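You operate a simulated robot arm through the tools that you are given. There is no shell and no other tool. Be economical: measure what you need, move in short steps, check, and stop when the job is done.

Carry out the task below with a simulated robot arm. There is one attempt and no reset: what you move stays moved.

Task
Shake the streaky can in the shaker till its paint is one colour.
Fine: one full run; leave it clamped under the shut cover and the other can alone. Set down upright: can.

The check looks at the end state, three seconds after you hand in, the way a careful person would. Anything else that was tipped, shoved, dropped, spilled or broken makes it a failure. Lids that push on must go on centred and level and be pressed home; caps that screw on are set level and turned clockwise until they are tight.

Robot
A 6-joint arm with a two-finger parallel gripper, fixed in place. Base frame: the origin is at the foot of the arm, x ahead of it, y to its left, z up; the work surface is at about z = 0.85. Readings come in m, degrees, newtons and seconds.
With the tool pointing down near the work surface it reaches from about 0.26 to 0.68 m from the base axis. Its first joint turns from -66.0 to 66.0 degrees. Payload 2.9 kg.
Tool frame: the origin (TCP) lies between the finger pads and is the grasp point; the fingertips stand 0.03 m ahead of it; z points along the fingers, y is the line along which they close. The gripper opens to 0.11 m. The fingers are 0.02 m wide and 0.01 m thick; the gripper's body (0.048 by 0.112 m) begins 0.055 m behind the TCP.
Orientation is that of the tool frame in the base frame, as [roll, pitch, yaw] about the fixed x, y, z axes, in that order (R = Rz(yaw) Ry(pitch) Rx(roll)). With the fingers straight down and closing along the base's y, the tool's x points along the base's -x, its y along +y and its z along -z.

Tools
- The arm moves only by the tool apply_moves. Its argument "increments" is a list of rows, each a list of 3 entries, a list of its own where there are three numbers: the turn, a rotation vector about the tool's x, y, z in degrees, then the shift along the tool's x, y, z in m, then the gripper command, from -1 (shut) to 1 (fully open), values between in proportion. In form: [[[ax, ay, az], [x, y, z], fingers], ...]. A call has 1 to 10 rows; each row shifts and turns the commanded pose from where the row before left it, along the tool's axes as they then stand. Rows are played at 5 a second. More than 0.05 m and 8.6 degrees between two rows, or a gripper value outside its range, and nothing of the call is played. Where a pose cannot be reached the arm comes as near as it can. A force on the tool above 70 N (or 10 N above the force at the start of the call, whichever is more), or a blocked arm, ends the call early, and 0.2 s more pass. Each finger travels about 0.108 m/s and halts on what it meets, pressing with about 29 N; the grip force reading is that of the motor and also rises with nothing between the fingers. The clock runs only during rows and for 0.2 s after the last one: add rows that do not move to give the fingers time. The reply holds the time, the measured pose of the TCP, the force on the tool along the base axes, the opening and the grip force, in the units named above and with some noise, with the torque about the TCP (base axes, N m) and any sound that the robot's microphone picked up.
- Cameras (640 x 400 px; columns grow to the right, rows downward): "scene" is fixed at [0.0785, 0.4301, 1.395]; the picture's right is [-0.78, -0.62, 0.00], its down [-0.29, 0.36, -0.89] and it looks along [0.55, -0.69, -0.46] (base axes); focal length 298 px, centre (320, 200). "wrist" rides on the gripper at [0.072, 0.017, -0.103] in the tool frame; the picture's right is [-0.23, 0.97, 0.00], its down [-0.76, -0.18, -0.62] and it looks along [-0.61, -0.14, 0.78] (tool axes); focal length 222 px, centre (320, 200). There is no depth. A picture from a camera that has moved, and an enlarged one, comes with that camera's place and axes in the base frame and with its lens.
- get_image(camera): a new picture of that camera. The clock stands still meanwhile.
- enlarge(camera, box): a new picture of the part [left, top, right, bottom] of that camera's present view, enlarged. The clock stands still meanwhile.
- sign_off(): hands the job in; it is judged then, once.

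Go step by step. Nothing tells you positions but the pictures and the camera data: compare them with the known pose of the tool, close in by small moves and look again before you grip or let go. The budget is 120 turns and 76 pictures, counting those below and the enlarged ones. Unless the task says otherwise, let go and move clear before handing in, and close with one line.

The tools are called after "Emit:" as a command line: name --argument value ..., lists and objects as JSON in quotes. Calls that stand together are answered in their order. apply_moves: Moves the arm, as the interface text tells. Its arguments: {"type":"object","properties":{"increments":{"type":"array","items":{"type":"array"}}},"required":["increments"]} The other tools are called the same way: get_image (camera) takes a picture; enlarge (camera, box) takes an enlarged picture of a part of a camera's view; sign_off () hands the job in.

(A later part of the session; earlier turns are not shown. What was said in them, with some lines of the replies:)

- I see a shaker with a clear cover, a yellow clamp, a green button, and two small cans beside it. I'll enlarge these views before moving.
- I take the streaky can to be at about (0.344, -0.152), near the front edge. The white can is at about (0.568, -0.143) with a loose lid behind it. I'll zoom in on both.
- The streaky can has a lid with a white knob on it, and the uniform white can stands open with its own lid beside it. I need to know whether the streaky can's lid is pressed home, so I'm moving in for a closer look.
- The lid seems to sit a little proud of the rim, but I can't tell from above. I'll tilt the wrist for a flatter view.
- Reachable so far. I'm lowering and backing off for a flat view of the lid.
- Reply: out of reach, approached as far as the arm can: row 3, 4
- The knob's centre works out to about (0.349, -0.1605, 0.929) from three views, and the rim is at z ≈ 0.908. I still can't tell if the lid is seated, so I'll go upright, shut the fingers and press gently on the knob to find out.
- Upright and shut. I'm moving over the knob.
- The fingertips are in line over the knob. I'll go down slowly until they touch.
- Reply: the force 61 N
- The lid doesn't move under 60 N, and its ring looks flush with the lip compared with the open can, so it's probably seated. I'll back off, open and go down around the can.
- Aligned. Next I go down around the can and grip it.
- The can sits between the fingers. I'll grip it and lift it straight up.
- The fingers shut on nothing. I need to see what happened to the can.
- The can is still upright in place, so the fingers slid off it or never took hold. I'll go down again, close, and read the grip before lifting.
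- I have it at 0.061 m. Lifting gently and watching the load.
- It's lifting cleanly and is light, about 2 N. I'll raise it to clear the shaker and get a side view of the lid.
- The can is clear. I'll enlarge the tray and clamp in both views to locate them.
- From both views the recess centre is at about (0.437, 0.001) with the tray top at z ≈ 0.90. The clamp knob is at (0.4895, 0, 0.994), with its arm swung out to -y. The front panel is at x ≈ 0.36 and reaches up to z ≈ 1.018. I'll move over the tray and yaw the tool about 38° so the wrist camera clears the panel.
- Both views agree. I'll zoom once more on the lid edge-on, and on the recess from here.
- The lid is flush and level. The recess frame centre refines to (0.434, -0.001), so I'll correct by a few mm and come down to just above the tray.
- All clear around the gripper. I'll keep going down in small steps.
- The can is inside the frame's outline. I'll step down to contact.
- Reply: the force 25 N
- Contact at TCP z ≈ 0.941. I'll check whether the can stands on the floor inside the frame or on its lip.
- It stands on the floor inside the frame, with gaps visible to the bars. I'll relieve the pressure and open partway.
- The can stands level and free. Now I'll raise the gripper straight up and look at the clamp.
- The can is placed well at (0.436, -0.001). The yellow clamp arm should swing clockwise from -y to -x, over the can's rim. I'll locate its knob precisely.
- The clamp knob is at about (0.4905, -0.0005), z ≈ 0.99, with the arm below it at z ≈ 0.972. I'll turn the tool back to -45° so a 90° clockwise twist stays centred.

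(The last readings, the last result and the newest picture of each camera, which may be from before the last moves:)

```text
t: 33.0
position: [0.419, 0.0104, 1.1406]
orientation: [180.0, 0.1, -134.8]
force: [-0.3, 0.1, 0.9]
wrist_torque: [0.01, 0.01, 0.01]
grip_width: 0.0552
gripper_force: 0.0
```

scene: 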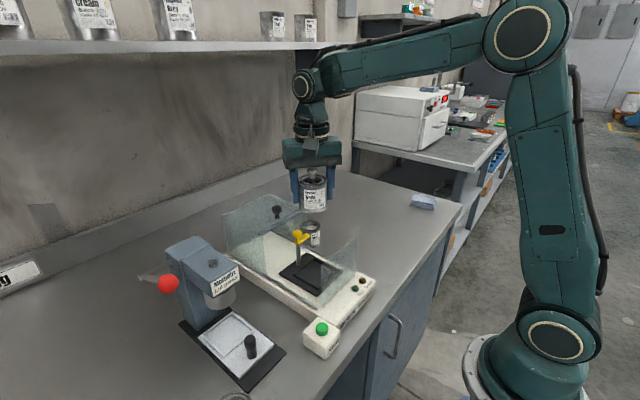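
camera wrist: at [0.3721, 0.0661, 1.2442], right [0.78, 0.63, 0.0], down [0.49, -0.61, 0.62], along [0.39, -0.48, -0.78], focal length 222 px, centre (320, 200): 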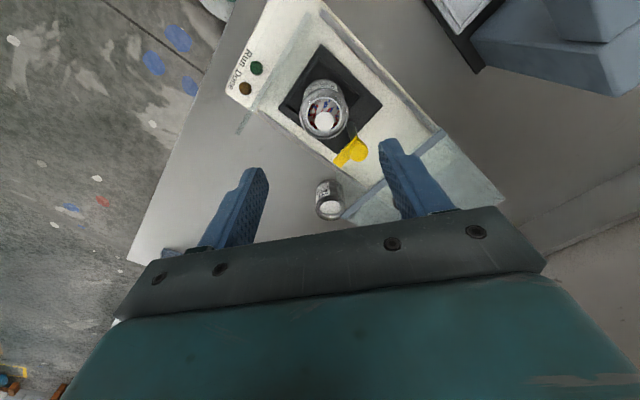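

Emit:
apply_moves --increments '[[[0, 0, 0], [-0.0218, -0.0291, 0], 0], [[0, 0, 0], [-0.0218, -0.0291, 0.01], 0], [[0, 0, 0], [0, 0, 0.035], 0], [[0, 0, 0], [0, 0, 0.035], 0], [[0, 0, 0], [0, 0, 0], 0]]'

Emit:
get_image --camera "wrist"

Emit:
enlarge --camera "scene" --box '[260, 190, 360, 280]'

```text
t: 34.2
position: [0.49, -0.0004, 1.0602]
orientation: [-180.0, 0.1, -135.1]
force: [-0.3, -0.8, 0.5]
wrist_torque: [-0.03, 0.0, 0.03]
grip_width: 0.0548
gripper_force: 0.1
```

```text
32 pictures are left
camera wrist: at [0.4272, -0.0401, 1.1633], right [-0.53, 0.85, 0.0], down [0.66, 0.41, 0.62], along [0.53, 0.33, -0.78], focal length 222 px, centre (320, 200)
```

wrist: 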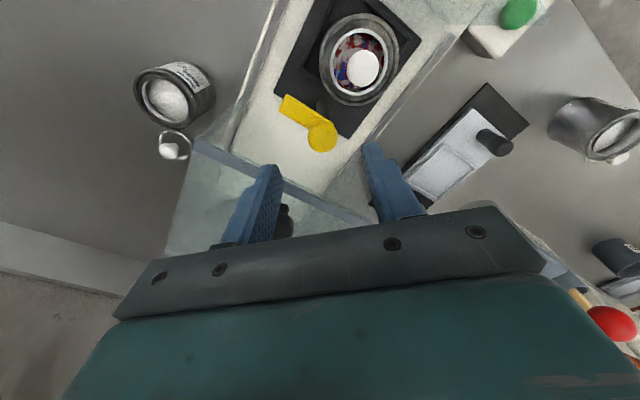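

```text
4.44 times, centred on (310, 235) of scene
camera zoom: at [0.0785, 0.4301, 1.395], right [-0.78, -0.62, 0.0], down [-0.29, 0.36, -0.89], along [0.55, -0.69, -0.46], focal length 1323 px, centre (364, 44)
```

zoom: 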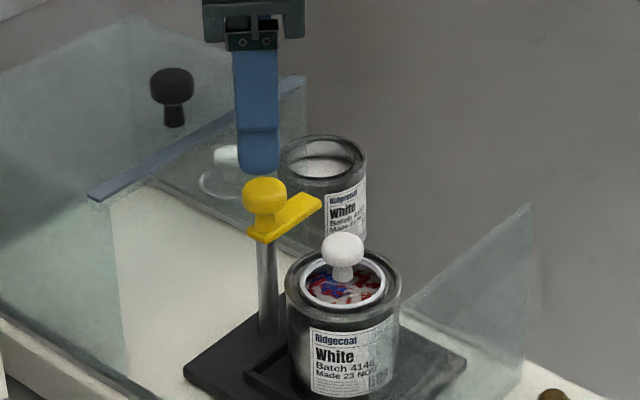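

Centred over the knob. The cover's edge is close at x ≈ 0.526, so I'll narrow the fingers to 40 mm, lower them to the knob and grip.

Emit:
apply_moves --increments '[[[0, 0, 0], [0, 0, 0], -0.27], [[0, 0, 0], [0, 0, 0.02], -0.27], [[0, 0, 0], [0, 0, 0.02], -0.27], [[0, 0, 0], [0, 0, 0.009], -0.27], [[0, 0, 0], [0, 0, 0], -0.27], [[0, 0, 0], [0, 0, 0], -1], [[0, 0, 0], [0, 0, 0], -1], [[0, 0, 0], [0, 0, 0], -1]]'

Emit:
enlarge --camera "scene" --box '[280, 210, 340, 260]'

```text
t: 36.0
position: [0.4895, 0.0003, 1.01]
orientation: [179.8, -0.2, -134.9]
force: [-19.1, 4.7, -1.0]
wrist_torque: [-0.03, 0.19, -0.1]
grip_width: 0.0228
gripper_force: 45.0
```

```text
8.00 times, centred on (310, 235) of scene
camera zoom: at [0.078, 0.4303, 1.395], right [-0.78, -0.62, 0.0], down [-0.29, 0.36, -0.89], along [0.55, -0.69, -0.46], focal length 2381 px, centre (400, -80)
```

zoom: 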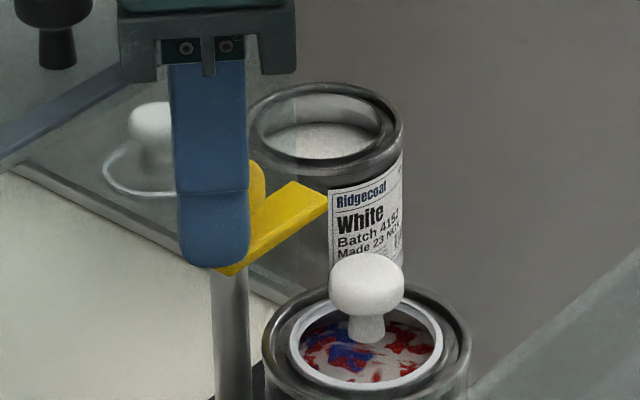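

I have the knob, with some side force. I'll shift about 1.5 mm to relieve it, then start turning clockwise.

Emit:
apply_moves --increments '[[[0, 0, 0], [0.0007, 0.0014, 0], -1], [[0, 0, 0], [0, 0, 0], -1]]'

Emit:
apply_moves --increments '[[[0, 0, 5], [0, 0, 0], -1], [[0, 0, 5], [0, 0, 0], -1], [[0, 0, 5], [0, 0, 0], -1], [[0, 0, 0], [0, 0, 0], -1]]'

Emit:
enlarge --camera "scene" --box '[280, 210, 340, 260]'

```text
t: 36.6
position: [0.4892, 0.0004, 1.0097]
orientation: [180.0, 0.0, -135.1]
force: [-5.6, 2.6, -13.2]
wrist_torque: [-0.78, 0.88, -0.04]
grip_width: 0.0228
gripper_force: 45.2
```

```text
t: 37.6
position: [0.4902, 0.0011, 1.0096]
orientation: [-180.0, 0.1, -150.1]
force: [7.1, 1.8, -31.0]
wrist_torque: [0.1, -0.52, 0.03]
grip_width: 0.0228
gripper_force: 45.1
```

```text
8.00 times, centred on (310, 235) of scene
camera zoom: at [0.0792, 0.4302, 1.3949], right [-0.78, -0.62, 0.0], down [-0.29, 0.36, -0.89], along [0.55, -0.69, -0.47], focal length 2381 px, centre (400, -80)
```

zoom: 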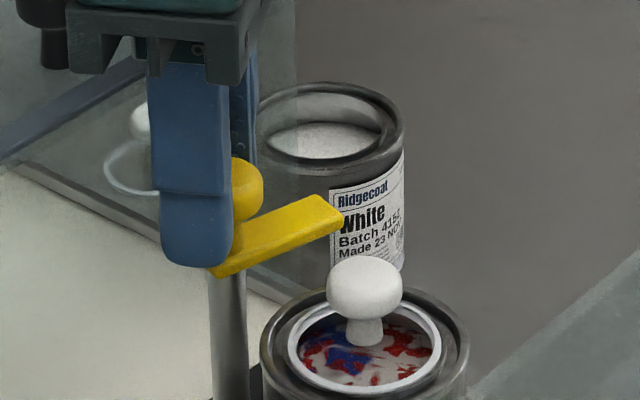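

The arm turns with my grip and the downward pull grows, so the clamp screws down as it turns. I'll keep turning while following it down.

Emit:
apply_moves --increments '[[[0, 0, 0], [0, 0, 0.0018], -1], [[0, 0, 5], [0, 0, 0.0004], -1], [[0, 0, 5], [0, 0, 0.0004], -1], [[0, 0, 5], [0, 0, 0.0004], -1], [[0, 0, 5], [0, 0, 0.0004], -1], [[0, 0, 0], [0, 0, 0], -1]]'

Emit:
enlarge --camera "scene" --box '[280, 210, 340, 260]'

```text
t: 39.0
position: [0.489, 0.0009, 1.0107]
orientation: [179.9, 0.3, -170.1]
force: [4.1, -0.8, 16.3]
wrist_torque: [-0.25, 1.15, -0.04]
grip_width: 0.0228
gripper_force: 44.8
```

```text
8.00 times, centred on (310, 235) of scene
camera zoom: at [0.0785, 0.4301, 1.395], right [-0.78, -0.62, 0.0], down [-0.29, 0.36, -0.89], along [0.55, -0.69, -0.46], focal length 2381 px, centre (400, -80)
```

zoom: 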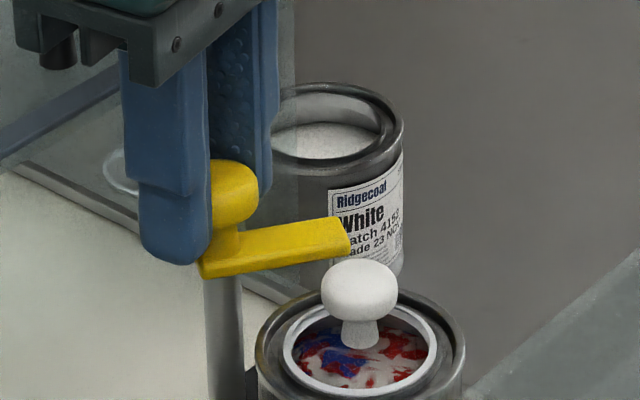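

The knob turns at a fixed height after all, and the tray itself gives slightly. I'll ease off vertically and keep turning.

Emit:
apply_moves --increments '[[[0, 0, 0], [0, 0, -0.001], -1], [[0, 0, 5], [0, 0, 0], -1], [[0, 0, 5], [0, 0, 0], -1], [[0, 0, 5], [0, 0, 0], -1], [[0, 0, 5], [0, 0, 0], -1], [[0, 0, 0], [0, 0, 0], -1]]'

Emit:
enlarge --camera "scene" --box '[280, 210, 340, 260]'

```text
t: 40.4
position: [0.4897, 0.0014, 1.0101]
orientation: [179.9, 0.2, 170.0]
force: [12.9, -3.5, 9.2]
wrist_torque: [-0.28, -1.18, 0.01]
grip_width: 0.0231
gripper_force: 44.7
```

```text
8.00 times, centred on (310, 235) of scene
camera zoom: at [0.0787, 0.4301, 1.395], right [-0.78, -0.62, 0.0], down [-0.29, 0.36, -0.89], along [0.55, -0.69, -0.47], focal length 2381 px, centre (400, -80)
```

zoom: 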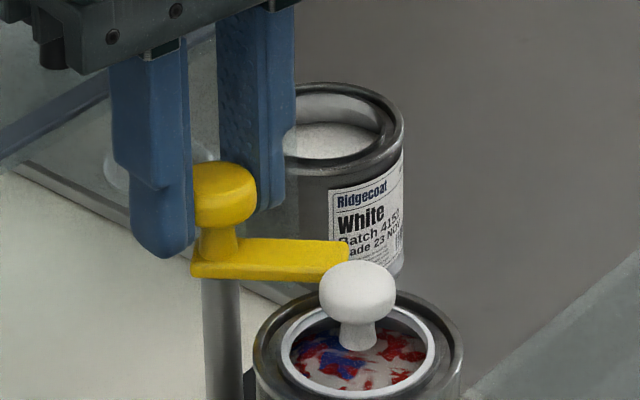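

Emit:
apply_moves --increments '[[[0, 0, 5], [0, 0, 0], -1], [[0, 0, 5], [0, 0, 0], -1], [[0, 0, 5], [0, 0, 0], -1], [[0, 0, 5], [0, 0, 0], -1], [[0, 0, 0], [0, 0, 0], -1]]'

Emit:
enlarge --camera "scene" --box '[280, 210, 340, 260]'

```text
t: 41.6
position: [0.4885, 0.0009, 1.0111]
orientation: [179.8, 0.2, 150.0]
force: [9.1, -4.8, 16.8]
wrist_torque: [-0.68, -0.9, 0.01]
grip_width: 0.0227
gripper_force: 45.3
```

```text
8.00 times, centred on (310, 235) of scene
camera zoom: at [0.0785, 0.43, 1.395], right [-0.78, -0.62, 0.0], down [-0.29, 0.36, -0.89], along [0.55, -0.69, -0.46], focal length 2381 px, centre (400, -80)
```

zoom: 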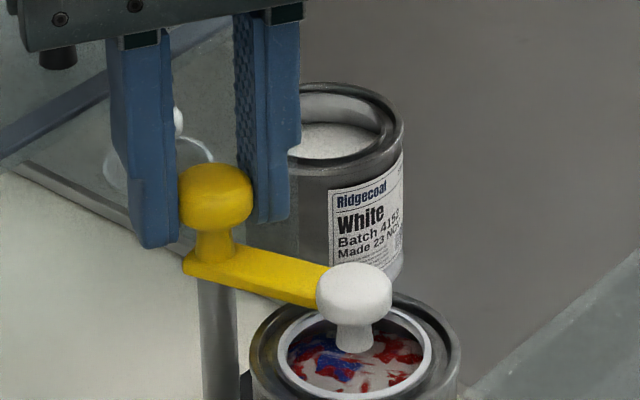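

The arm is nearly over the can and the sprung tray has come back to its starting place. I'll do the last 15° in smaller turns.

Emit:
apply_moves --increments '[[[0, 0, 4], [0, 0, 0], -1], [[0, 0, 4], [0, 0, 0], -1], [[0, 0, 4], [0, 0, 0], -1], [[0, 0, 3], [0, 0, 0], -1], [[0, 0, 0], [0, 0, 0], -1]]'

Emit:
enlarge --camera "scene" --box '[280, 210, 340, 260]'

```text
t: 42.8
position: [0.4885, -0.0001, 1.01]
orientation: [-180.0, 0.1, 134.9]
force: [2.0, -6.8, 27.1]
wrist_torque: [-0.51, -0.15, 0.11]
grip_width: 0.0228
gripper_force: 44.5
```

```text
8.00 times, centred on (310, 235) of scene
camera zoom: at [0.0781, 0.43, 1.3951], right [-0.78, -0.62, 0.0], down [-0.29, 0.36, -0.89], along [0.55, -0.69, -0.46], focal length 2381 px, centre (400, -80)
```

zoom: 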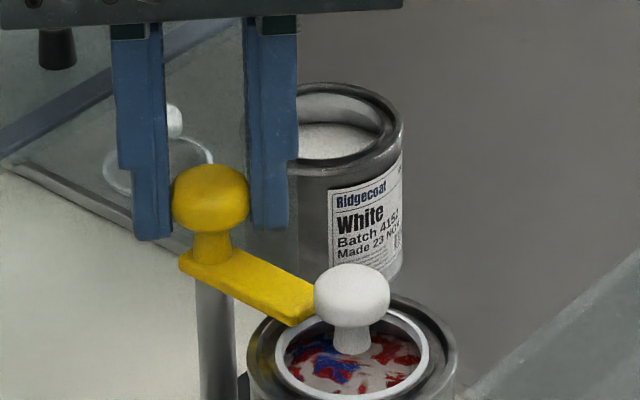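

The arm now points over the can. I'll turn a little further to see if it meets a stop.

Emit:
apply_moves --increments '[[[0, 0, 3], [0, 0, -0.001], -1], [[0, 0, 3], [0, 0, 0], -1], [[0, 0, 3], [0, 0, 0], -1], [[0, 0, 0], [0, 0, 0], -1]]'

Emit:
enlarge --camera "scene" --box '[280, 210, 340, 260]'

```text
t: 43.8
position: [0.4879, -0.0003, 1.0097]
orientation: [-179.9, -0.1, 126.1]
force: [-4.1, -4.5, 10.2]
wrist_torque: [0.64, 0.1, 0.53]
grip_width: 0.0231
gripper_force: 45.3
```

```text
8.00 times, centred on (310, 235) of scene
camera zoom: at [0.0783, 0.43, 1.3951], right [-0.78, -0.62, 0.0], down [-0.29, 0.36, -0.89], along [0.55, -0.69, -0.46], focal length 2381 px, centre (400, -80)
```

zoom: 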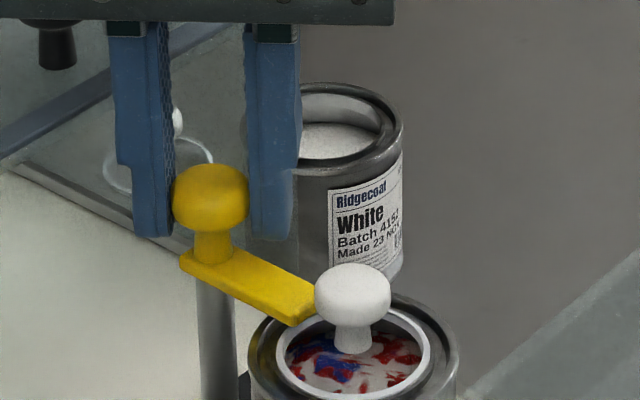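

The torque jumped to 0.5 N·m and the arm stayed put, so it's at its stop. I'll release gently, rise and check the clamp.

Emit:
apply_moves --increments '[[[0, 0, -4], [0, 0, 0], -1], [[0, 0, -4], [0, 0, 0], -0.35], [[0, 0, 0], [0, 0, 0], -0.35], [[0, 0, 0], [0, 0, -0.02], -0.35], [[0, 0, 0], [0, 0, -0.04], -0.35], [[0, 0, 0], [0, 0, -0.04], -0.35], [[0, 0, 0], [0, 0, 0], -0.35]]'

Emit:
enlarge --camera "scene" --box '[260, 210, 360, 290]'

Emit:
get_image --camera "wrist"

```text
t: 45.4
position: [0.4893, -0.0023, 1.1096]
orientation: [179.9, 0.0, 134.0]
force: [0.4, -0.3, -0.1]
wrist_torque: [0.0, -0.01, -0.02]
grip_width: 0.0357
gripper_force: 0.0
```

```text
5.00 times, centred on (310, 250) of scene
camera zoom: at [0.0785, 0.4301, 1.395], right [-0.78, -0.62, 0.0], down [-0.29, 0.36, -0.89], along [0.55, -0.69, -0.46], focal length 1488 px, centre (370, -50)
```

zoom: 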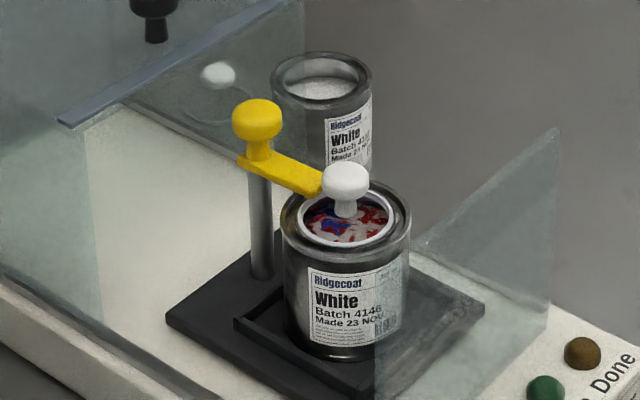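

```text
22 pictures are left
camera wrist: at [0.4513, 0.0612, 1.2134], right [0.86, 0.51, 0.0], down [0.4, -0.67, 0.62], along [0.32, -0.53, -0.78], focal length 222 px, centre (320, 200)
```

wrist: 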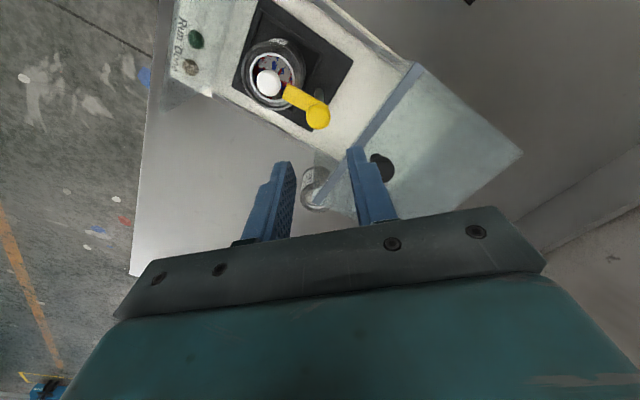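

The arm stays in place over the can's rim beside the lid knob, at the same height as before. One close look from above, and at the cover's knob and button.

Emit:
enlarge --camera "wrist" --box '[220, 20, 440, 200]'

Emit:
enlarge --camera "scene" --box '[210, 180, 390, 360]'

```text
2.22 times, centred on (330, 110) of wrist
camera zoom: at [0.4513, 0.0612, 1.2134], right [0.86, 0.51, 0.0], down [0.4, -0.67, 0.62], along [0.32, -0.53, -0.78], focal length 494 px, centre (298, 400)
```

zoom: 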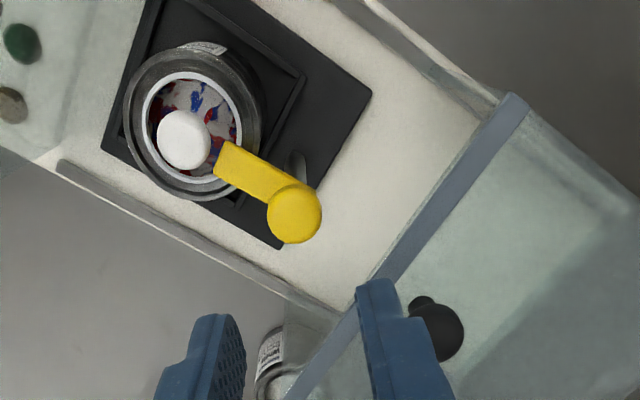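

```text
2.22 times, centred on (300, 270) of scene
camera zoom: at [0.0785, 0.4301, 1.395], right [-0.78, -0.62, 0.0], down [-0.29, 0.36, -0.89], along [0.55, -0.69, -0.46], focal length 661 px, centre (364, 44)
```

zoom: 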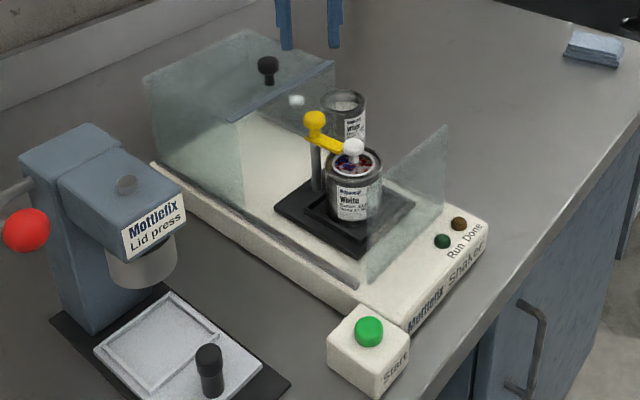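

The clamp arm is over the rim. The cover's knob is at about (0.5525, 0.003, 1.039). I'll square the tool up and go there to slide the cover toward the front panel.

Emit:
apply_moves --increments '[[[0, 0, -7.67], [0, 0, 0], 0], [[0, 0, -7.67], [0, 0, 0], 0], [[0, 0, -7.67], [0, 0, 0], 0], [[0, 0, -7.67], [0, 0, 0], 0], [[0, 0, -7.67], [0, 0, 0], 0], [[0, 0, -7.67], [0, 0, 0], 0], [[0, 0, 0], [-0.0316, 0.0025, 0], 0], [[0, 0, 0], [-0.0316, 0.0025, 0], 0], [[0, 0, 0], [0, 0, 0.02], 0], [[0, 0, 0], [0, 0, 0], 0]]'

Emit:
get_image --camera "wrist"

Emit:
enlarge --camera "scene" --box '[240, 160, 330, 240]'

```text
t: 47.6
position: [0.5518, 0.0067, 1.0898]
orientation: [-180.0, -0.1, -179.9]
force: [0.1, 1.2, 0.5]
wrist_torque: [0.01, 0.01, 0.04]
grip_width: 0.055
gripper_force: 0.0
```

```text
19 pictures are left
camera wrist: at [0.4805, 0.0224, 1.1932], right [0.23, 0.97, 0.0], down [0.76, -0.18, 0.62], along [0.61, -0.14, -0.78], focal length 222 px, centre (320, 200)
```

wrist: 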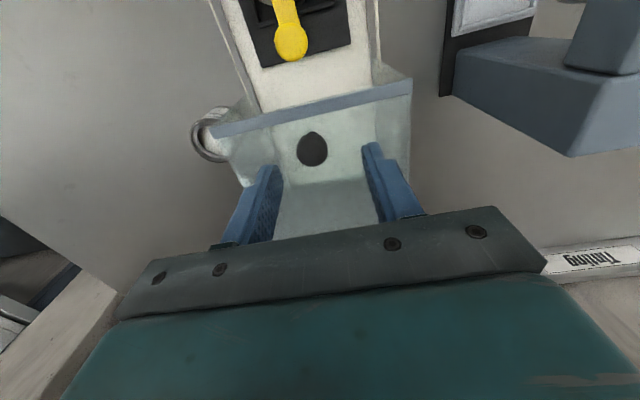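

```text
5.00 times, centred on (285, 200) of scene
camera zoom: at [0.0785, 0.4301, 1.395], right [-0.78, -0.62, 0.0], down [-0.29, 0.36, -0.89], along [0.55, -0.69, -0.46], focal length 1488 px, centre (495, 200)
```

zoom: 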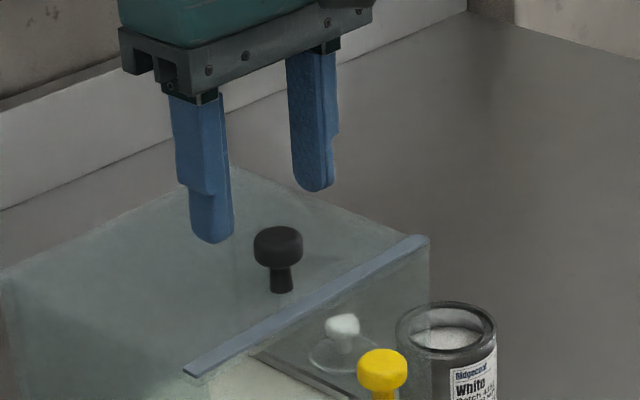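

Almost aligned with the cover knob at about (0.553, 0.001, 1.04). I'll correct, lower and grip it.

Emit:
apply_moves --increments '[[[0, 0, 0], [-0.001, -0.0055, 0], 0], [[0, 0, 0], [0, 0, 0.015], 0], [[0, 0, 0], [0, 0, 0.013], 0], [[0, 0, 0], [0, 0, 0.006], 0], [[0, 0, 0], [0, 0, 0], -1], [[0, 0, 0], [0, 0, 0], -1], [[0, 0, 0], [0, 0, 0], -1]]'

Emit:
enlarge --camera "scene" --box '[240, 160, 330, 240]'

```text
t: 49.2
position: [0.5532, 0.0001, 1.0577]
orientation: [179.9, 0.1, -179.9]
force: [-0.3, 7.9, -2.6]
wrist_torque: [-0.21, -0.14, 0.02]
grip_width: 0.0233
gripper_force: 45.3
```

```text
5.00 times, centred on (285, 200) of scene
camera zoom: at [0.0785, 0.4304, 1.3949], right [-0.78, -0.62, 0.0], down [-0.29, 0.36, -0.89], along [0.55, -0.69, -0.46], focal length 1488 px, centre (495, 200)
```

zoom: 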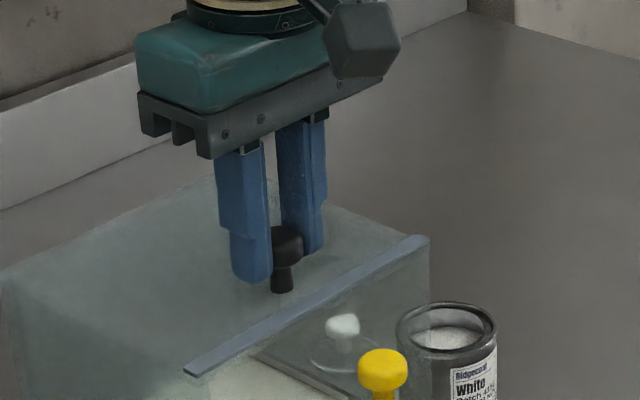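

Gripped. I'll slide the cover toward the front, starting with a short pull.

Emit:
apply_moves --increments '[[[0, 0, 0], [0.005, 0.0005, 0], -1], [[0, 0, 0], [0.01, 0, 0], -1], [[0, 0, 0], [0.01, 0, 0], -1], [[0, 0, 0], [0.01, 0, 0], -1], [[0, 0, 0], [0, 0, 0], -1]]'

Emit:
enlarge --camera "scene" --box '[220, 160, 370, 290]'

```text
t: 50.4
position: [0.5178, -0.0006, 1.058]
orientation: [-180.0, 0.1, -179.9]
force: [-2.0, 4.7, 6.9]
wrist_torque: [-0.29, 0.89, -0.13]
grip_width: 0.0235
gripper_force: 45.1
```

```text
3.08 times, centred on (295, 225) of scene
camera zoom: at [0.0784, 0.4303, 1.395], right [-0.78, -0.62, 0.0], down [-0.29, 0.36, -0.89], along [0.55, -0.69, -0.46], focal length 916 px, centre (397, 123)
```

zoom: 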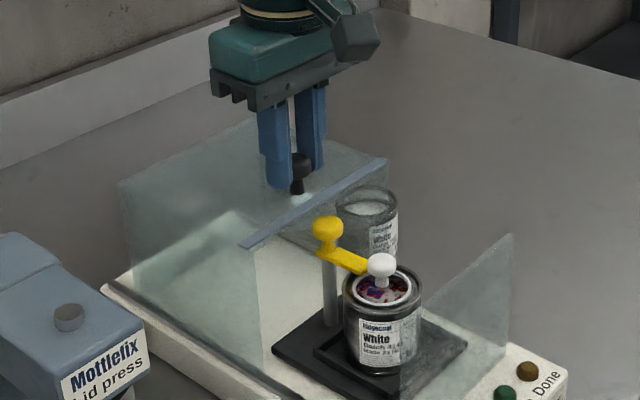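

The cover slides freely on its rails. I'll keep going.

Emit:
apply_moves --increments '[[[0, 0, 0], [0.012, 0, 0], -1], [[0, 0, 0], [0.012, 0, 0], -1], [[0, 0, 0], [0.012, 0, 0], -1], [[0, 0, 0], [0.012, 0, 0], -1], [[0, 0, 0], [0.012, 0, 0], -1], [[0, 0, 0], [0.012, 0, 0], -1], [[0, 0, 0], [0.012, 0, 0], -1], [[0, 0, 0], [0.012, 0, 0], -1], [[0, 0, 0], [0, 0, 0], -1]]'

Emit:
enlarge --camera "scene" --box '[220, 160, 390, 310]'

```text
t: 52.4
position: [0.4227, 0.0002, 1.0587]
orientation: [180.0, 0.1, 179.9]
force: [-0.2, -12.9, 21.6]
wrist_torque: [0.01, -0.11, -0.05]
grip_width: 0.0236
gripper_force: 45.0
```

```text
2.67 times, centred on (305, 235) of scene
camera zoom: at [0.0782, 0.4297, 1.3951], right [-0.78, -0.62, 0.0], down [-0.29, 0.36, -0.89], along [0.55, -0.69, -0.46], focal length 794 px, centre (360, 107)
```

zoom: 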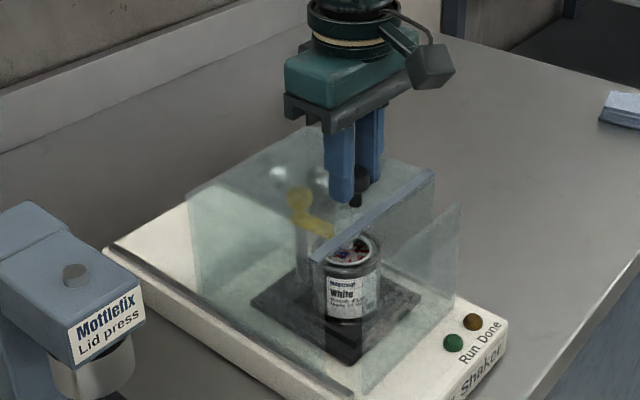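

It's about 35–40 mm from the panel. I'll creep until it meets.

Emit:
apply_moves --increments '[[[0, 0, 0], [0.008, 0, -0.0008], -1], [[0, 0, 0], [0.008, 0, 0], -1], [[0, 0, 0], [0.007, 0, 0], -1], [[0, 0, 0], [0.005, 0, 0], -1], [[0, 0, 0], [0.004, 0, 0], -1], [[0, 0, 0], [0.003, 0, 0], -1], [[0, 0, 0], [0.002, 0, 0], -1], [[0, 0, 0], [0, 0, 0], -1]]'

Emit:
enlarge --camera "scene" --box '[260, 190, 390, 310]'

```text
t: 54.2
position: [0.3894, 0.0007, 1.0582]
orientation: [179.9, 0.9, 180.0]
force: [37.3, -22.8, -12.0]
wrist_torque: [-0.16, -0.89, 0.07]
grip_width: 0.0236
gripper_force: 44.8
```

```text
3.33 times, centred on (325, 250) of scene
camera zoom: at [0.0798, 0.4295, 1.3952], right [-0.78, -0.62, 0.0], down [-0.29, 0.36, -0.88], along [0.55, -0.69, -0.47], focal length 992 px, centre (303, 33)
```

zoom: 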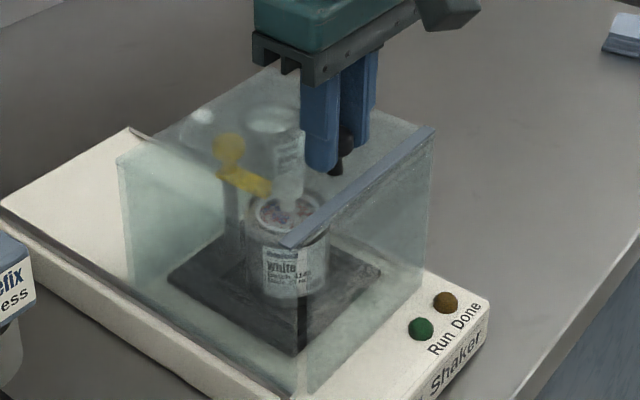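

The cover is shut against the panel: it met a firm stop at 37 N. I'll let go, rise, shut the fingers and go above the Start button, which I take to be at about (0.326, 0.111, 0.895).

Emit:
apply_moves --increments '[[[0, 0, 0], [0, 0, 0], 0], [[0, 0, 0], [0, 0, 0], 0], [[0, 0, 0], [0, 0, -0.03], 0], [[0, 0, 0], [0, 0, -0.03], -1], [[0, 0, 0], [0.02, 0.0367, 0], -1], [[0, 0, 0], [0.02, 0.0367, 0], -1], [[0, 0, 0], [0.02, 0.0367, 0], -1], [[0, 0, 0], [0, 0, 0.04], -1], [[0, 0, 0], [0, 0, 0.04], -1], [[0, 0, 0], [0, 0, 0], -1]]'

Emit:
get_image --camera "scene"

Emit:
get_image --camera "wrist"

```text
t: 56.4
position: [0.3246, 0.1132, 1.0386]
orientation: [180.0, 0.2, -179.9]
force: [-0.7, -0.5, 0.3]
wrist_torque: [-0.02, -0.01, 0.04]
grip_width: 0.0
gripper_force: 28.9
```

```text
13 pictures are left
```

scene: 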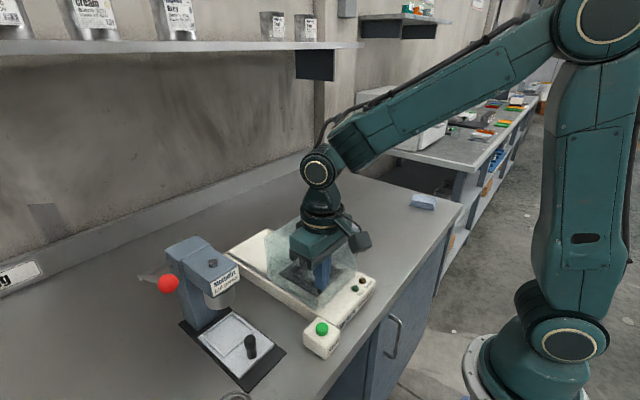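

```text
12 pictures are left
camera wrist: at [0.2523, 0.1279, 1.1424], right [0.23, 0.97, 0.0], down [0.76, -0.18, 0.62], along [0.61, -0.14, -0.78], focal length 222 px, centre (320, 200)
```

wrist: 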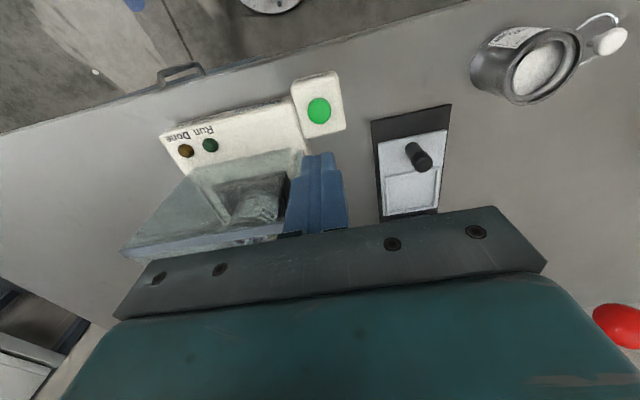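

The button is at (0.325, 0.111). I'll correct by 2 mm and go down to just above it.

Emit:
apply_moves --increments '[[[0, 0, 0], [0, -0.0022, 0.03], -1], [[0, 0, 0], [0, 0, 0.03], -1], [[0, 0, 0], [0, 0, 0.03], -1], [[0, 0, 0], [0, 0, 0.01], -1], [[0, 0, 0], [0, 0, 0.003], -1], [[0, 0, 0], [0, 0, 0], -1]]'

Emit:
enlarge --camera "scene" --box '[290, 260, 390, 370]'

```text
t: 57.8
position: [0.3246, 0.1093, 0.9338]
orientation: [180.0, 0.0, -179.9]
force: [0.1, -0.7, 0.8]
wrist_torque: [0.03, 0.01, -0.02]
grip_width: 0.0001
gripper_force: 29.2
```

```text
3.64 times, centred on (340, 315) of scene
camera zoom: at [0.0785, 0.4301, 1.395], right [-0.78, -0.62, 0.0], down [-0.29, 0.36, -0.89], along [0.55, -0.69, -0.46], focal length 1082 px, centre (247, -218)
```

zoom: 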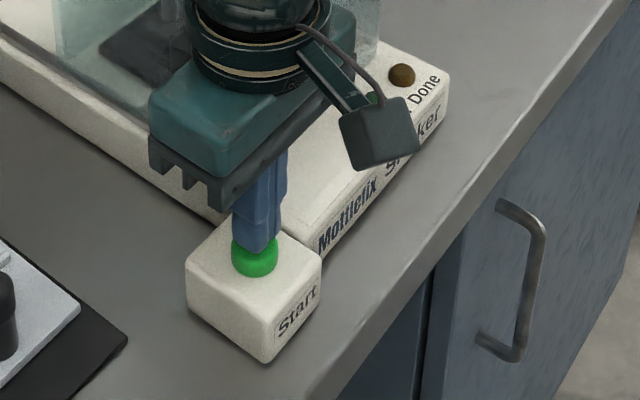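

The fingertips are right over the button. I'll press down in 1 mm steps.

Emit:
apply_moves --increments '[[[0, 0, 0], [0, 0.001, 0.001], -1], [[0, 0, 0], [0, 0, 0.001], -1], [[0, 0, 0], [0, 0, 0.001], -1], [[0, 0, 0], [0, 0, 0.001], -1], [[0, 0, 0], [0, 0, 0.001], -1]]'

```text
t: 59.0
position: [0.3256, 0.1092, 0.9287]
orientation: [180.0, 0.0, -179.9]
force: [0.7, 0.7, 1.7]
wrist_torque: [0.05, 0.0, -0.01]
grip_width: 0.0
gripper_force: 28.8
```

Emit:
apply_moves --increments '[[[0, 0, 0], [0, 0, 0.001], -1], [[0, 0, 0], [0, 0, 0.001], -1], [[0, 0, 0], [0, 0, 0.001], -1], [[0, 0, 0], [0, 0, 0], -1]]'

```text
t: 60.0
position: [0.3251, 0.1105, 0.9258]
orientation: [180.0, 0.1, -179.8]
force: [0.9, -0.1, 4.5]
wrist_torque: [0.01, -0.02, -0.02]
grip_width: 0.0
gripper_force: 28.9
heard: click
```

I heard a click, so the button is pressed. I'll release it, rise clear and watch the lamps.

Emit:
apply_moves --increments '[[[0, 0, 0], [0, 0, -0.02], -1], [[0, 0, 0], [0, 0, -0.04], -1], [[0, 0, 0], [0, 0, -0.04], -1], [[0, 0, 0], [0, 0, -0.04], -1], [[0, 0, 0], [0, 0.04, -0.02], -1], [[0, 0, 0], [0, 0.04, -0.02], -1], [[0, 0, 0], [0, 0, 0], -1]]'

Emit:
enlarge --camera "scene" --box '[240, 210, 400, 330]'

```text
t: 61.6
position: [0.3213, 0.1914, 1.1064]
orientation: [-179.9, 0.0, 179.8]
force: [-0.2, 0.6, 0.0]
wrist_torque: [-0.02, 0.0, 0.04]
grip_width: 0.0
gripper_force: 28.5
```

```text
3.33 times, centred on (320, 270) of scene
camera zoom: at [0.0785, 0.4302, 1.395], right [-0.78, -0.62, 0.0], down [-0.29, 0.36, -0.89], along [0.55, -0.69, -0.46], focal length 992 px, centre (320, -33)
```

zoom: 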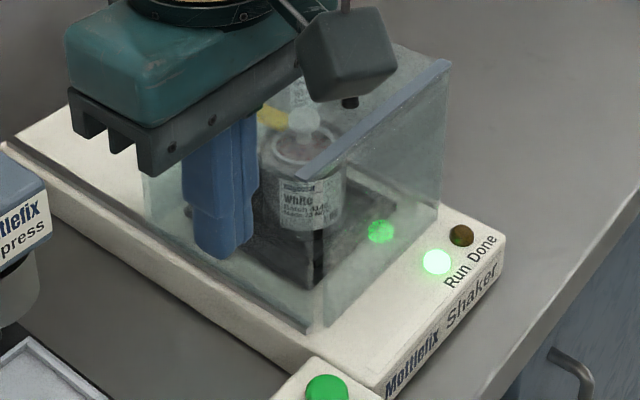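

The Run lamp is lit and the shaker is running. I'll wait without moving.

Emit:
apply_moves --increments '[[[0, 0, 0], [0, 0, -0.02], -1], [[0, 0, 0], [0, 0, -0.02], -1], [[0, 0, 0], [0, 0, 0], -1], [[0, 0, 0], [0, 0, 0], -1], [[0, 0, 0], [0, 0, 0], -1], [[0, 0, 0], [0, 0, 0], -1], [[0, 0, 0], [0, 0, 0], -1], [[0, 0, 0], [0, 0, 0], -1], [[0, 0, 0], [0, 0, 0], -1], [[0, 0, 0], [0, 0, 0], -1]]'

Emit:
apply_moves --increments '[[[0, 0, 0], [0, 0, 0], -1], [[0, 0, 0], [0, 0, 0], -1], [[0, 0, 0], [0, 0, 0], -1], [[0, 0, 0], [0, 0, 0], -1], [[0, 0, 0], [0, 0, 0], -1], [[0, 0, 0], [0, 0, 0], -1], [[0, 0, 0], [0, 0, 0], -1], [[0, 0, 0], [0, 0, 0], -1], [[0, 0, 0], [0, 0, 0], -1], [[0, 0, 0], [0, 0, 0], -1]]'

Emit:
apply_moves --increments '[[[0, 0, 0], [0, 0, 0], -1], [[0, 0, 0], [0, 0, 0], -1], [[0, 0, 0], [0, 0, 0], -1], [[0, 0, 0], [0, 0, 0], -1], [[0, 0, 0], [0, 0, 0], -1], [[0, 0, 0], [0, 0, 0], -1], [[0, 0, 0], [0, 0, 0], -1], [[0, 0, 0], [0, 0, 0], -1], [[0, 0, 0], [0, 0, 0], -1], [[0, 0, 0], [0, 0, 0], -1]]'

Emit:
apply_moves --increments '[[[0, 0, 0], [0, 0, 0], -1], [[0, 0, 0], [0, 0, 0], -1], [[0, 0, 0], [0, 0, 0], -1], [[0, 0, 0], [0, 0, 0], -1], [[0, 0, 0], [0, 0, 0], -1], [[0, 0, 0], [0, 0, 0], -1], [[0, 0, 0], [0, 0, 0], -1], [[0, 0, 0], [0, 0, 0], -1], [[0, 0, 0], [0, 0, 0], -1], [[0, 0, 0], [0, 0, 0], -1]]'

Emit:
enlarge --camera "scene" --box '[240, 210, 400, 330]'

```text
t: 63.8
position: [0.3226, 0.189, 1.1452]
orientation: [-180.0, 0.0, -179.8]
force: [0.9, -0.1, 0.6]
wrist_torque: [0.02, -0.03, -0.01]
grip_width: 0.0
gripper_force: 28.8
```

```text
t: 66.0
position: [0.3232, 0.1883, 1.1451]
orientation: [180.0, 0.1, -179.9]
force: [-0.5, 0.6, -0.5]
wrist_torque: [-0.03, -0.02, 0.01]
grip_width: 0.0
gripper_force: 29.1
```

```text
t: 68.2
position: [0.3234, 0.189, 1.1446]
orientation: [180.0, 0.0, -179.8]
force: [-0.1, 0.5, -0.1]
wrist_torque: [-0.04, -0.01, -0.01]
grip_width: 0.0001
gripper_force: 29.1
```

```text
t: 70.4
position: [0.3232, 0.1908, 1.1449]
orientation: [180.0, 0.0, -179.9]
force: [-0.4, 0.9, 0.5]
wrist_torque: [0.0, 0.05, 0.01]
grip_width: 0.0
gripper_force: 29.2
```

```text
3.33 times, centred on (320, 270) of scene
camera zoom: at [0.0785, 0.4301, 1.395], right [-0.78, -0.62, 0.0], down [-0.29, 0.36, -0.89], along [0.55, -0.69, -0.46], focal length 992 px, centre (320, -33)
```

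zoom: 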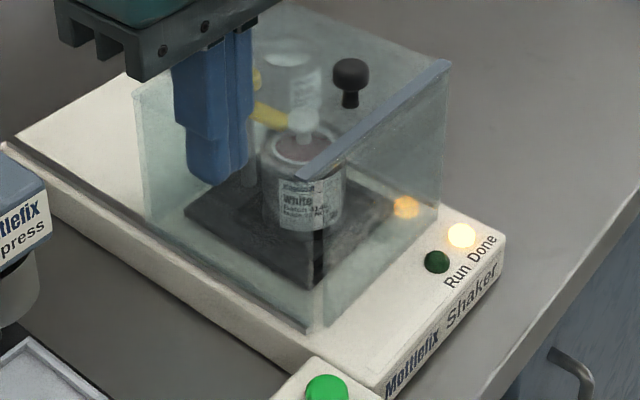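

The Done lamp is lit and Run is off. I'll take one close look at the paint, the clamp and the rest of the scene.

Emit:
enlarge --camera "scene" --box '[295, 230, 345, 280]'

Emit:
get_image --camera "wrist"

```text
8.00 times, centred on (320, 255) of scene
camera zoom: at [0.0785, 0.4301, 1.395], right [-0.78, -0.62, 0.0], down [-0.29, 0.36, -0.89], along [0.55, -0.69, -0.46], focal length 2381 px, centre (320, -240)
```

zoom: 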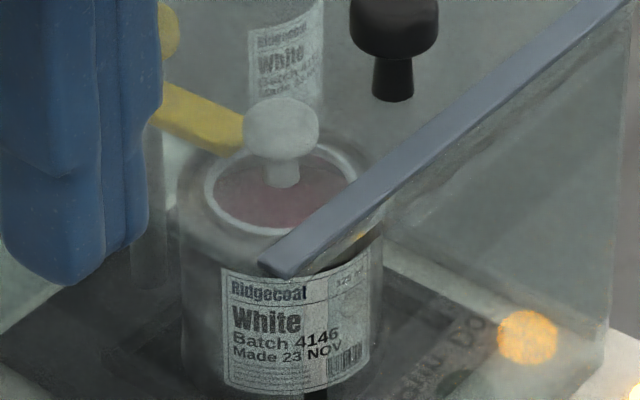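

```text
7 pictures are left
camera wrist: at [0.2513, 0.2057, 1.2494], right [0.23, 0.97, 0.0], down [0.76, -0.18, 0.62], along [0.61, -0.14, -0.78], focal length 222 px, centre (320, 200)
```

wrist: 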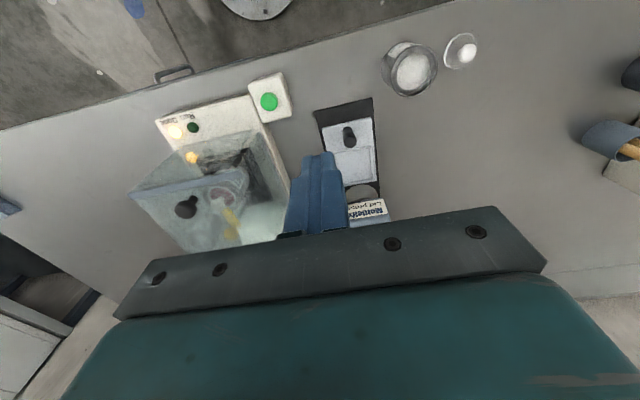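

The paint is now one even colour, and the can is upright and clamped under the shut cover. The Done lamp is lit and the arm is clear, so I'm handing in.

Emit:
sign_off

```text
The job is handed in.
```

The streaky can has had one full shaker run and its paint is now one even colour; it stands upright, clamped under the shut cover, and I left the other can alone.
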